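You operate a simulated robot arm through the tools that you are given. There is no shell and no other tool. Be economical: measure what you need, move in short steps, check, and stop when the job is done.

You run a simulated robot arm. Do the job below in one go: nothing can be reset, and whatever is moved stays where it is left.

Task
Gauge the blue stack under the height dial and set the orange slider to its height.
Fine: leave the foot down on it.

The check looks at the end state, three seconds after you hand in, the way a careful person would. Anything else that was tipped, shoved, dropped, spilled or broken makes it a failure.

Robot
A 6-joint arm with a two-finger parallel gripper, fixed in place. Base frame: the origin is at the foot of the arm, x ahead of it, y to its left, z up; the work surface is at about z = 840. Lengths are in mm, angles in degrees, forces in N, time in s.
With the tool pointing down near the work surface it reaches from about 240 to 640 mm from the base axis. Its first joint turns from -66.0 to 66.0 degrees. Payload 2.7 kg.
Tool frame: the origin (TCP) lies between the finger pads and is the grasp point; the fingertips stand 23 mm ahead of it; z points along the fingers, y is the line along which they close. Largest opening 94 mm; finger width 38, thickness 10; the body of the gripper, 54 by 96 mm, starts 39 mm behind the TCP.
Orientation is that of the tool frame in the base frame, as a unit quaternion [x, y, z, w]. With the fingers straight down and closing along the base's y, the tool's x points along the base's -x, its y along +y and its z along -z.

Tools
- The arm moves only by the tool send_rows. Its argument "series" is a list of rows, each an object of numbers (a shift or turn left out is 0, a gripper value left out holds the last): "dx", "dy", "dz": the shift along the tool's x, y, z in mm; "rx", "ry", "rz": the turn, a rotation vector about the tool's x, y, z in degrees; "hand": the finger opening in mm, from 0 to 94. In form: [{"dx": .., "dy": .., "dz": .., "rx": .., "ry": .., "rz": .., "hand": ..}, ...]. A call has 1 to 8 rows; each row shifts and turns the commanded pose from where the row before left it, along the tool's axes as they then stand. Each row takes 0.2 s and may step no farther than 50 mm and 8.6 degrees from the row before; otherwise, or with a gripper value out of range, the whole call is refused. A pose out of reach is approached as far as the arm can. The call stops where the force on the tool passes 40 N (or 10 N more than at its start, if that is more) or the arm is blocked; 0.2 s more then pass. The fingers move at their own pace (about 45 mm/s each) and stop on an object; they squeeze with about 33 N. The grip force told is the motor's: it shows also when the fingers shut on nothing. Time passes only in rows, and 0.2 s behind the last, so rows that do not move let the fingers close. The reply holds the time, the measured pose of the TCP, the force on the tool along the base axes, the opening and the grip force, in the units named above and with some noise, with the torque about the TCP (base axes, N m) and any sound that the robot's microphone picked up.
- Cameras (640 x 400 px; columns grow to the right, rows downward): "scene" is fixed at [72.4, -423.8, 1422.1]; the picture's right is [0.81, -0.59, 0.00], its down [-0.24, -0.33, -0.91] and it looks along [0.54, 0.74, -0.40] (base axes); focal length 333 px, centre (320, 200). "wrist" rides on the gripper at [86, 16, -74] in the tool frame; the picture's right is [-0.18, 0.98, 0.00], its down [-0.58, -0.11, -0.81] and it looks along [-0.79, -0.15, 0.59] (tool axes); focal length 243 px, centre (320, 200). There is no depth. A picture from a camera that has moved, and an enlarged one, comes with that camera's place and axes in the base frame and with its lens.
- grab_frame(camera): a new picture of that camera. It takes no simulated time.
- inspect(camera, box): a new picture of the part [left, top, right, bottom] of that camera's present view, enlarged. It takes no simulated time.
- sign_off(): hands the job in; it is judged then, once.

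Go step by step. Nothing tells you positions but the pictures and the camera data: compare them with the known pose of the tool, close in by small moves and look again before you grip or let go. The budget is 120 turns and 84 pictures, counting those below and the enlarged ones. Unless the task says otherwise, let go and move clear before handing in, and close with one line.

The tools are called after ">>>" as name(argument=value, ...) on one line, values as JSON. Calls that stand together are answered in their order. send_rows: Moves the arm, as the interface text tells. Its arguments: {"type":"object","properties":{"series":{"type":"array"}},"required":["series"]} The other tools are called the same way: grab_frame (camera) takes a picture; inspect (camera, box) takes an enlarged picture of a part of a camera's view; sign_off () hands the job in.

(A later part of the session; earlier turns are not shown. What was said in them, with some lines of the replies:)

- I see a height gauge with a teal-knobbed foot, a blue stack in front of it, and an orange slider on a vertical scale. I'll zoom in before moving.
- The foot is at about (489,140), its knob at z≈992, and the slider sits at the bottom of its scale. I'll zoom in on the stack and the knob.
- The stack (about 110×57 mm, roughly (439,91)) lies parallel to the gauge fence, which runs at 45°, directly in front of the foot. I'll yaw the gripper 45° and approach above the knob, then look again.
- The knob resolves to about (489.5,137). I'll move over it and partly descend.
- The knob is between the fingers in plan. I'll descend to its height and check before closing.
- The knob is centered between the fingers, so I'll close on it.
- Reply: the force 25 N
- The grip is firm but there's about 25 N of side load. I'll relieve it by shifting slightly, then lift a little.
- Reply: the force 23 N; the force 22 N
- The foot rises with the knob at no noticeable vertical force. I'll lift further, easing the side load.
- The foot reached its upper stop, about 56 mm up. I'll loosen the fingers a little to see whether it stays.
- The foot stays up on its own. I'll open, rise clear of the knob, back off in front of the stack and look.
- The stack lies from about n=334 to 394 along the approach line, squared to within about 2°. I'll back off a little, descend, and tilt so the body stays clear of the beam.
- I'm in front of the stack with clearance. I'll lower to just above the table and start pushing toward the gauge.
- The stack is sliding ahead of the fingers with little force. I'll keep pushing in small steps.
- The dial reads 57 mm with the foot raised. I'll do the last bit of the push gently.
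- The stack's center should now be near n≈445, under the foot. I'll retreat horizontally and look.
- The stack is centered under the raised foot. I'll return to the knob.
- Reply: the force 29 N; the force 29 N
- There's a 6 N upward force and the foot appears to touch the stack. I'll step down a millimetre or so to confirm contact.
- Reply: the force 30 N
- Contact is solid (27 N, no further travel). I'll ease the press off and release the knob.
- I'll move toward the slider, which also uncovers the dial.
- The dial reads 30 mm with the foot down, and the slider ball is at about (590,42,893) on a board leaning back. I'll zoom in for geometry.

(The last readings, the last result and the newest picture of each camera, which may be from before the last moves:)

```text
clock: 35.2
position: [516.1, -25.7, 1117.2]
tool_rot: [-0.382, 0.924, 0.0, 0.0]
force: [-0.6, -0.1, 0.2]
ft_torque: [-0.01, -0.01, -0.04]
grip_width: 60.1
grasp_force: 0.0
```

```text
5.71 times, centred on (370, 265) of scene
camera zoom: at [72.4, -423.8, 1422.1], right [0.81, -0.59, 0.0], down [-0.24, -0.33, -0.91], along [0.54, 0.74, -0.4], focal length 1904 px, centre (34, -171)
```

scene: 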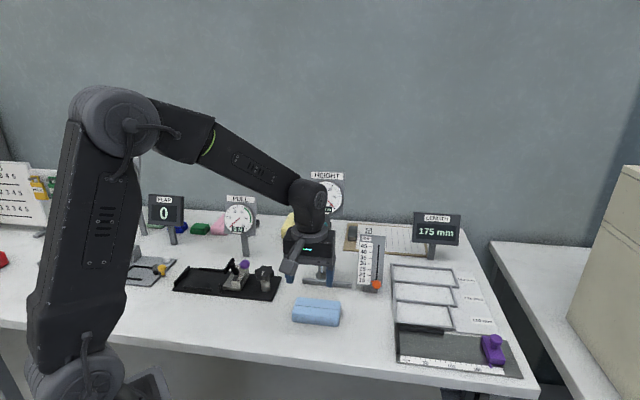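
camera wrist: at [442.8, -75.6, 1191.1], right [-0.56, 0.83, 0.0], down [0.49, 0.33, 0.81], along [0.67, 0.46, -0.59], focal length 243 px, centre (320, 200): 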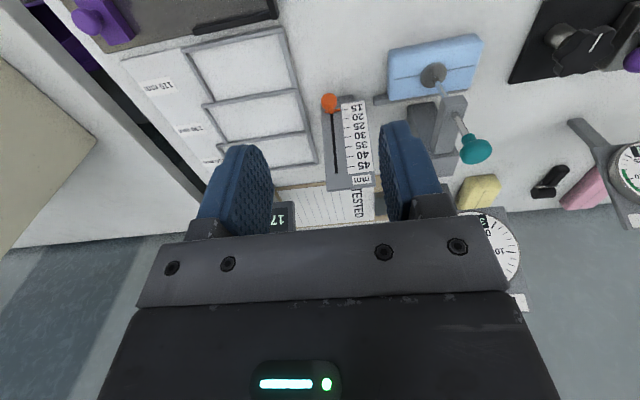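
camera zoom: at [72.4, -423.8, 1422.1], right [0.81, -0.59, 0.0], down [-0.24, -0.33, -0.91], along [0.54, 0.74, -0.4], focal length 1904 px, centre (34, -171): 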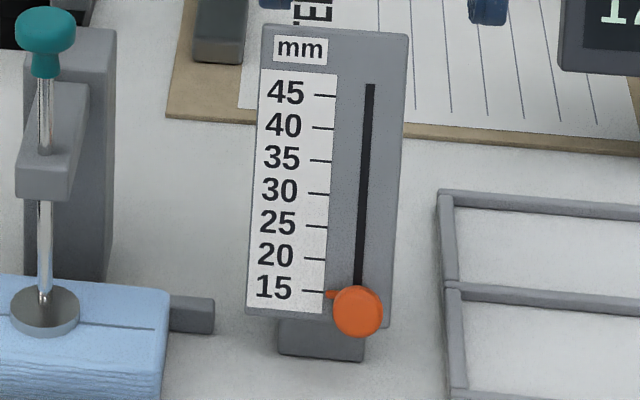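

The board leans back about 18°, with about 2.9 mm of travel per mm mark. I'll approach the slider ball from above with its plane offset forward of the board.

>>> send_rows(series=[{"dx": -40, "dy": -4, "hand": 50}, {"dx": -43}, {"dz": 45}, {"dz": 45}, {"dz": 45}, {}])

>>> grab_frame(camera="wrist")

>>> inspect(camera="scene", box=[310, 200, 430, 310])

```text
clock: 36.6
position: [580.4, 31.1, 985.7]
tool_rot: [-0.383, 0.924, 0.0, 0.001]
force: [0.3, 0.2, -0.2]
ft_torque: [0.0, 0.01, -0.01]
grip_width: 50.2
grasp_force: 0.0
```

```text
37 pictures are left
camera wrist: at [506.6, -19.1, 1058.8], right [-0.56, 0.83, 0.0], down [0.49, 0.33, 0.81], along [0.67, 0.45, -0.59], focal length 243 px, centre (320, 200)
```

wrist: 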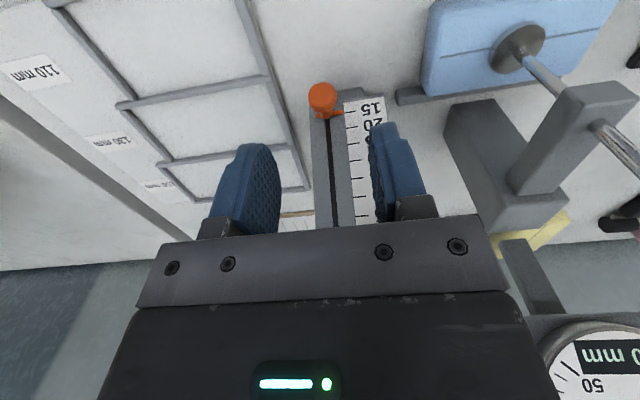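

```text
3.64 times, centred on (370, 255) of scene
camera zoom: at [72.4, -423.8, 1422.1], right [0.81, -0.59, 0.0], down [-0.24, -0.33, -0.91], along [0.54, 0.74, -0.4], focal length 1212 px, centre (138, 0)
```

zoom: 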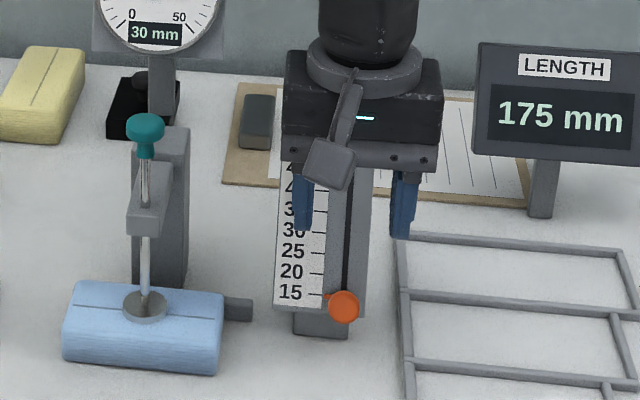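

The ball is aligned (s≈389). I'll descend to gripping height.

>>> send_rows(series=[{"dx": 3, "dz": 30}, {"dz": 30}, {"dz": 18}, {}])

>>> grab_frame(camera="wrist")

>>> inspect(camera="scene", box=[340, 230, 410, 310])

```text
clock: 37.6
position: [576.6, 27.4, 907.0]
tool_rot: [-0.383, 0.924, 0.0, 0.0]
force: [-0.1, 0.2, -0.5]
ft_torque: [0.04, -0.03, 0.0]
grip_width: 49.8
grasp_force: 0.0
```

```text
35 pictures are left
camera wrist: at [504.3, -22.1, 980.7], right [-0.56, 0.83, 0.0], down [0.49, 0.33, 0.81], along [0.67, 0.45, -0.59], focal length 243 px, centre (320, 200)
```

wrist: 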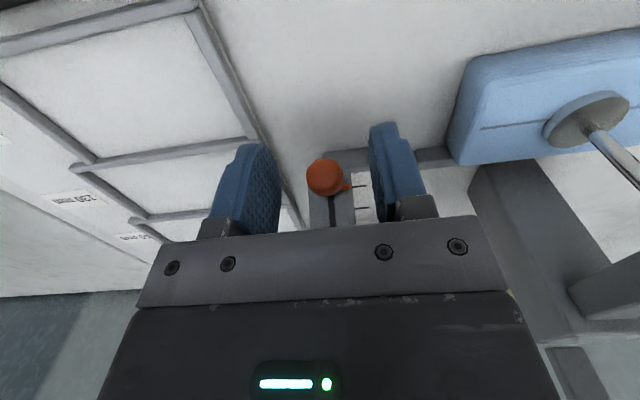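

```text
5.00 times, centred on (375, 270) of scene
camera zoom: at [72.4, -423.8, 1422.1], right [0.81, -0.59, 0.0], down [-0.24, -0.33, -0.91], along [0.54, 0.74, -0.4], focal length 1666 px, centre (45, -150)
```

zoom: 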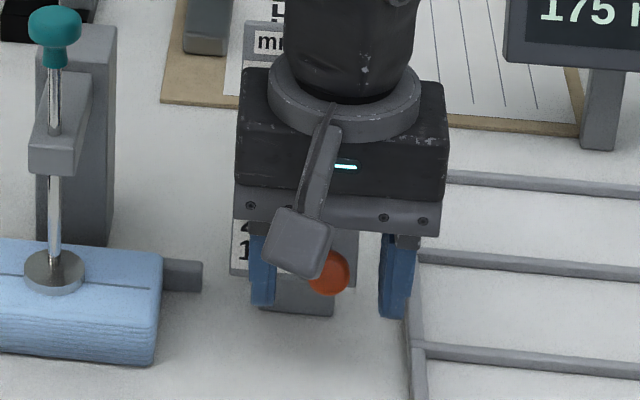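

The ball is centered between the pads. I'll close on it.

>>> send_rows(series=[{"hand": 30}, {}, {"hand": 10}, {}, {}, {}])

>>> grab_frame(camera="wrist")

```text
clock: 39.0
position: [577.7, 26.9, 908.4]
tool_rot: [-0.383, 0.924, 0.0, 0.001]
force: [8.1, -4.5, -0.8]
ft_torque: [-0.07, -0.16, -0.05]
grip_width: 19.9
grasp_force: 44.6
```

```text
33 pictures are left
camera wrist: at [504.8, -22.6, 981.3], right [-0.56, 0.83, 0.0], down [0.49, 0.33, 0.81], along [0.67, 0.45, -0.59], focal length 243 px, centre (320, 200)
```

wrist: 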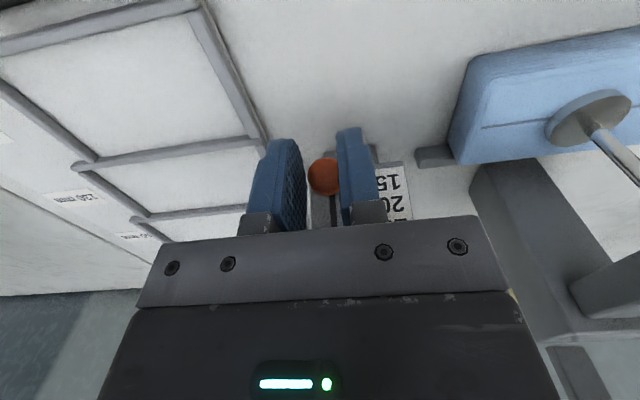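

The ball is gripped. I'll slide it up along the slope by 20 mm and check.

>>> send_rows(series=[{"dx": -1.58, "dz": -4.75}, {"dx": -1.58, "dz": -4.75}, {"dx": -1.58, "dz": -4.75}, {"dx": -1.58, "dz": -4.75}, {}])

>>> inspect(camera="scene", box=[340, 230, 410, 310])

>>> inspect(camera="wrist", box=[270, 110, 420, 230])

```text
clock: 40.2
position: [583.6, 32.8, 927.3]
tool_rot: [-0.383, 0.924, 0.0, 0.0]
force: [9.8, -9.6, 0.9]
ft_torque: [-0.31, 0.02, -0.09]
grip_width: 20.1
grasp_force: 44.8
```

```text
5.00 times, centred on (375, 270) of scene
camera zoom: at [72.6, -424.1, 1422.0], right [0.81, -0.59, 0.0], down [-0.24, -0.33, -0.91], along [0.54, 0.74, -0.4], focal length 1666 px, centre (45, -150)
```

zoom: 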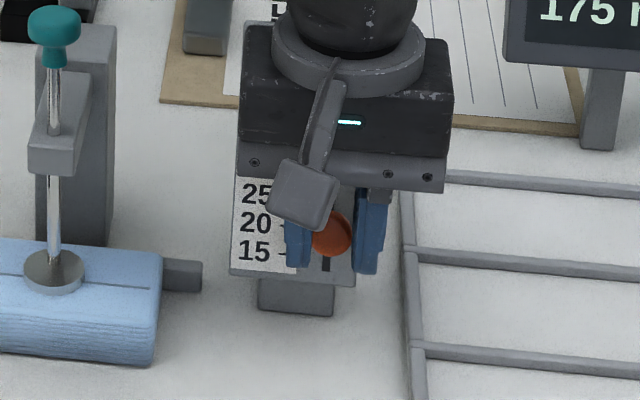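

```text
3.33 times, centred on (345, 170) of wrist
camera zoom: at [509.7, -17.8, 1000.0], right [-0.56, 0.83, 0.0], down [0.49, 0.33, 0.81], along [0.67, 0.45, -0.59], focal length 809 px, centre (237, 300)
```

zoom: 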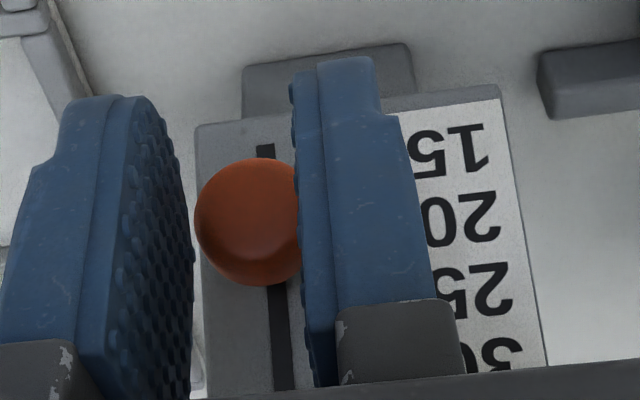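

It slides smoothly. I'll go another 24 mm.

>>> send_rows(series=[{"dx": -1.52, "dz": -4.55, "dy": -0.5}, {"dx": -1.52, "dz": -4.55}, {"dx": -1.52, "dz": -4.55}, {"dx": -1.52, "dz": -4.55}, {"dx": -1.52, "dz": -4.55}, {}])

>>> inspect(camera="scene", box=[340, 220, 410, 300])

>>> inspect(camera="wrist", box=[270, 110, 420, 230])

```text
clock: 41.6
position: [588.1, 38.7, 947.5]
tool_rot: [-0.382, 0.924, 0.0, 0.001]
force: [19.2, -0.2, -4.9]
ft_torque: [-0.23, -0.1, -0.07]
grip_width: 20.0
grasp_force: 45.0
```

```text
5.00 times, centred on (375, 260) of scene
camera zoom: at [73.0, -423.8, 1422.0], right [0.81, -0.59, 0.0], down [-0.24, -0.33, -0.91], along [0.54, 0.74, -0.4], focal length 1666 px, centre (45, -100)
```

zoom: 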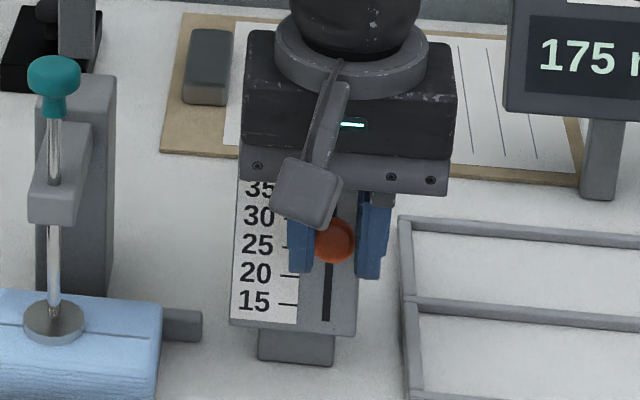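

```text
3.33 times, centred on (345, 170) of wrist
camera zoom: at [514.8, -12.7, 1020.6], right [-0.56, 0.83, 0.0], down [0.48, 0.33, 0.81], along [0.67, 0.46, -0.59], focal length 809 px, centre (237, 300)
```

zoom: 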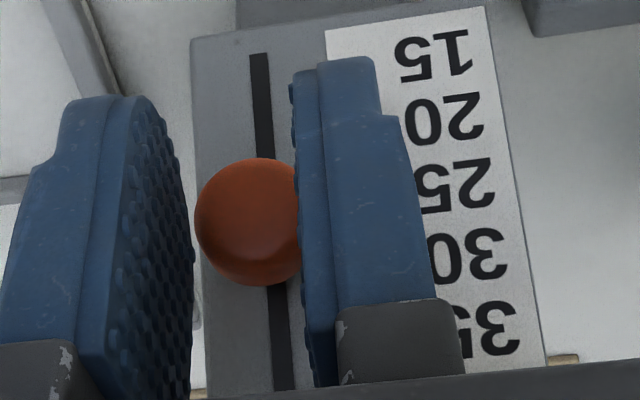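

It should be about 29 now. I'll move another 3 mm, release, and read the pointer.

>>> send_rows(series=[{"dx": -0.95, "dz": -2.85, "dy": -0.5}, {}, {"hand": 40}, {}, {}])

>>> send_rows(series=[{"dx": 30}, {"dx": 40}, {}])

>>> inspect(camera="wrist", box=[270, 80, 420, 230])

>>> inspect(camera="scene", box=[340, 220, 410, 300])

```text
clock: 42.8
position: [588.6, 37.4, 951.8]
tool_rot: [-0.383, 0.924, -0.001, 0.0]
force: [0.4, -0.6, -0.5]
ft_torque: [0.01, 0.0, 0.0]
grip_width: 39.9
grasp_force: 0.2
```

```text
clock: 43.6
position: [537.2, -12.2, 954.9]
tool_rot: [-0.383, 0.924, -0.001, 0.002]
force: [0.3, 0.2, -0.4]
ft_torque: [0.02, -0.02, -0.01]
grip_width: 40.0
grasp_force: 0.0
```

```text
2.67 times, centred on (345, 155) of wrist
camera zoom: at [464.5, -61.9, 1027.4], right [-0.56, 0.83, 0.0], down [0.49, 0.33, 0.81], along [0.67, 0.46, -0.59], focal length 647 px, centre (253, 320)
```

zoom: 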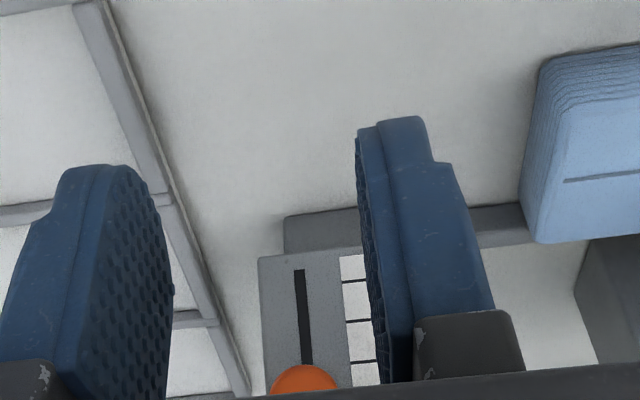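

```text
5.00 times, centred on (375, 260) of scene
camera zoom: at [72.4, -423.8, 1422.1], right [0.81, -0.59, 0.0], down [-0.24, -0.33, -0.91], along [0.54, 0.74, -0.4], focal length 1666 px, centre (45, -100)
```

zoom: 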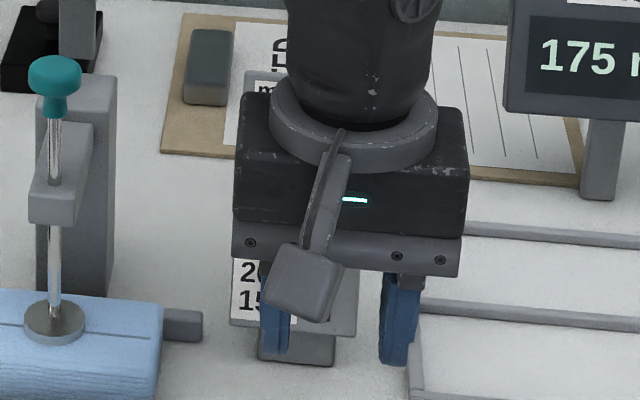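

>>> send_rows(series=[{"dz": -45}, {"dz": -45}, {"dz": -45}, {"dz": -45, "dx": 30}, {"dz": -40, "dx": 30}, {}])

>>> inspect(camera="wrist", box=[280, 60, 400, 180])

>>> inspect(camera="scene", box=[345, 230, 395, 300])

```text
refused: row 4 steps farther than a row can; nothing moved
```

```text
3.33 times, centred on (340, 120) of wrist
camera zoom: at [464.5, -61.9, 1027.4], right [-0.56, 0.83, 0.0], down [0.49, 0.33, 0.81], along [0.67, 0.46, -0.59], focal length 809 px, centre (253, 467)
```

zoom: 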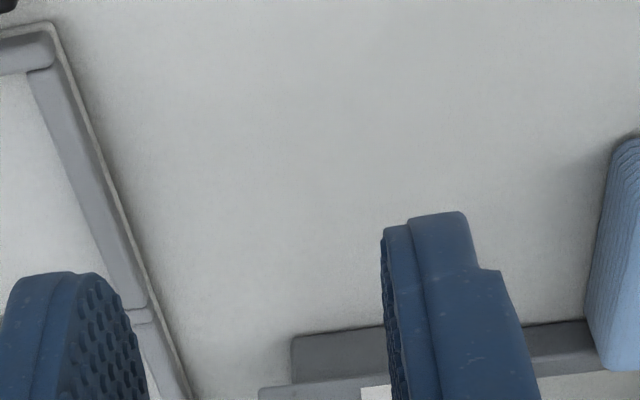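

```text
5.71 times, centred on (370, 265) of scene
camera zoom: at [72.4, -423.8, 1422.1], right [0.81, -0.59, 0.0], down [-0.24, -0.33, -0.91], along [0.54, 0.74, -0.4], focal length 1904 px, centre (34, -171)
```

zoom: 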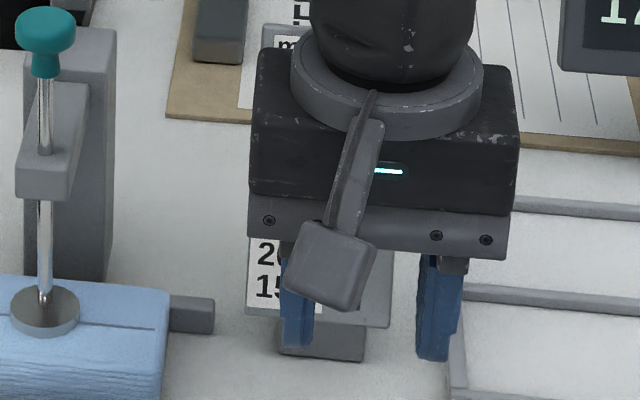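

>>> send_rows(series=[{"dz": -45}, {"dz": -45}, {"dz": -45}, {"dz": -35, "dx": 30}, {"dz": -35, "dx": 30}, {}])

>>> inspect(camera="wrist", box=[270, 60, 400, 200])

>>> inspect(camera="scene", box=[345, 230, 395, 300])

```text
clock: 45.0
position: [496.9, -54.5, 1158.3]
tool_rot: [-0.383, 0.924, 0.0, 0.0]
force: [0.1, -0.2, 0.1]
ft_torque: [-0.04, 0.01, 0.03]
grip_width: 40.0
grasp_force: 0.0
```

```text
2.86 times, centred on (335, 130) of wrist
camera zoom: at [422.6, -105.1, 1231.6], right [-0.56, 0.83, 0.0], down [0.49, 0.33, 0.81], along [0.67, 0.46, -0.59], focal length 693 px, centre (277, 400)
```

zoom: 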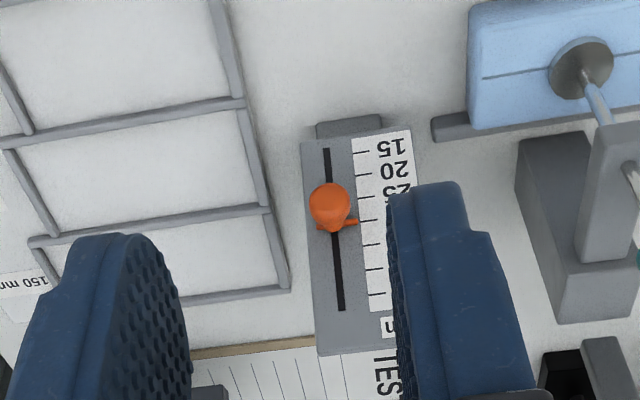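

```text
5.71 times, centred on (370, 265) of scene
camera zoom: at [72.4, -423.8, 1422.1], right [0.81, -0.59, 0.0], down [-0.24, -0.33, -0.91], along [0.54, 0.74, -0.4], focal length 1904 px, centre (34, -171)
```

zoom: 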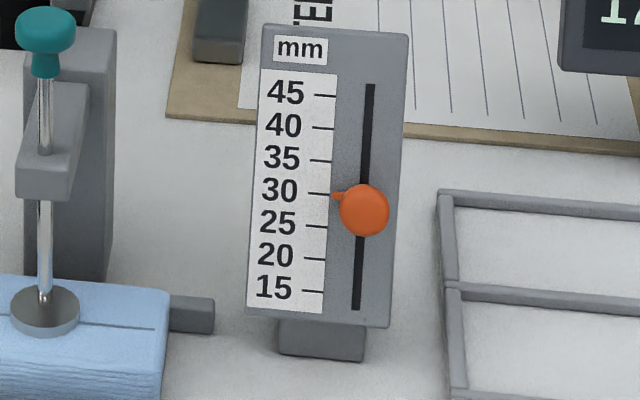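

The pointer sits at or just by the 30 tick. I'll check it magnified from both views, along with the dial.

>>> inspect(camera="scene", box=[360, 252, 380, 272])

>>> inspect(camera="wrist", box=[325, 115, 365, 155])

>>> inspect(camera="scene", box=[300, 165, 350, 215])

```text
16.00 times, centred on (370, 262) of scene
camera zoom: at [72.4, -423.8, 1422.1], right [0.81, -0.59, 0.0], down [-0.24, -0.33, -0.91], along [0.54, 0.74, -0.4], focal length 5332 px, centre (-480, -792)
```

zoom: 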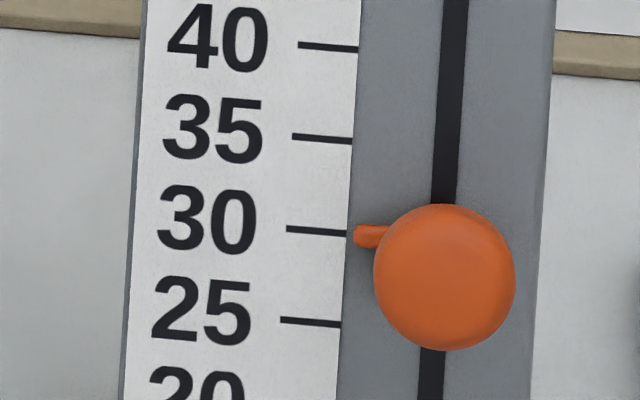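

```text
10.00 times, centred on (345, 135) of wrist
camera zoom: at [422.6, -105.1, 1231.6], right [-0.56, 0.83, 0.0], down [0.49, 0.33, 0.81], along [0.67, 0.46, -0.59], focal length 2426 px, centre (70, 850)
```

zoom: 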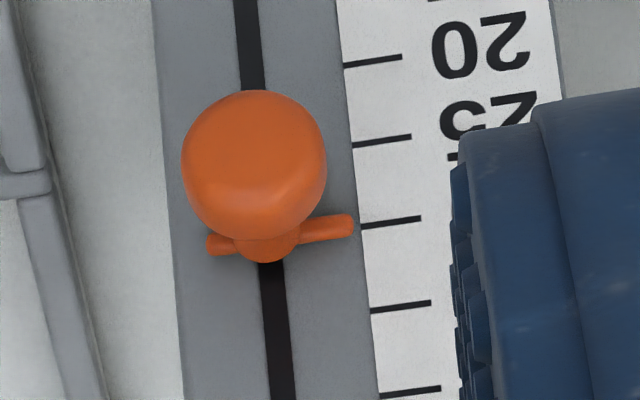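

```text
8.00 times, centred on (325, 190) of scene
camera zoom: at [72.4, -423.8, 1422.1], right [0.81, -0.59, 0.0], down [-0.24, -0.33, -0.91], along [0.54, 0.74, -0.4], focal length 2666 px, centre (280, 280)
```

zoom: 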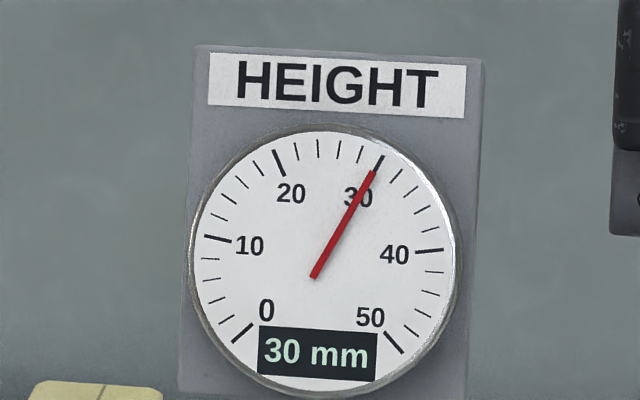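

The pointer is on the 30 tick in both views and the dial reads 30 mm. The foot is down on the stack and the arm is clear, so I'll hand in.

>>> sign_off()

```text
The job is handed in.
```

The blue stack measures 30 mm on the height dial; the orange slider is set to 30, the foot is left down on the stack, and the job is handed in.
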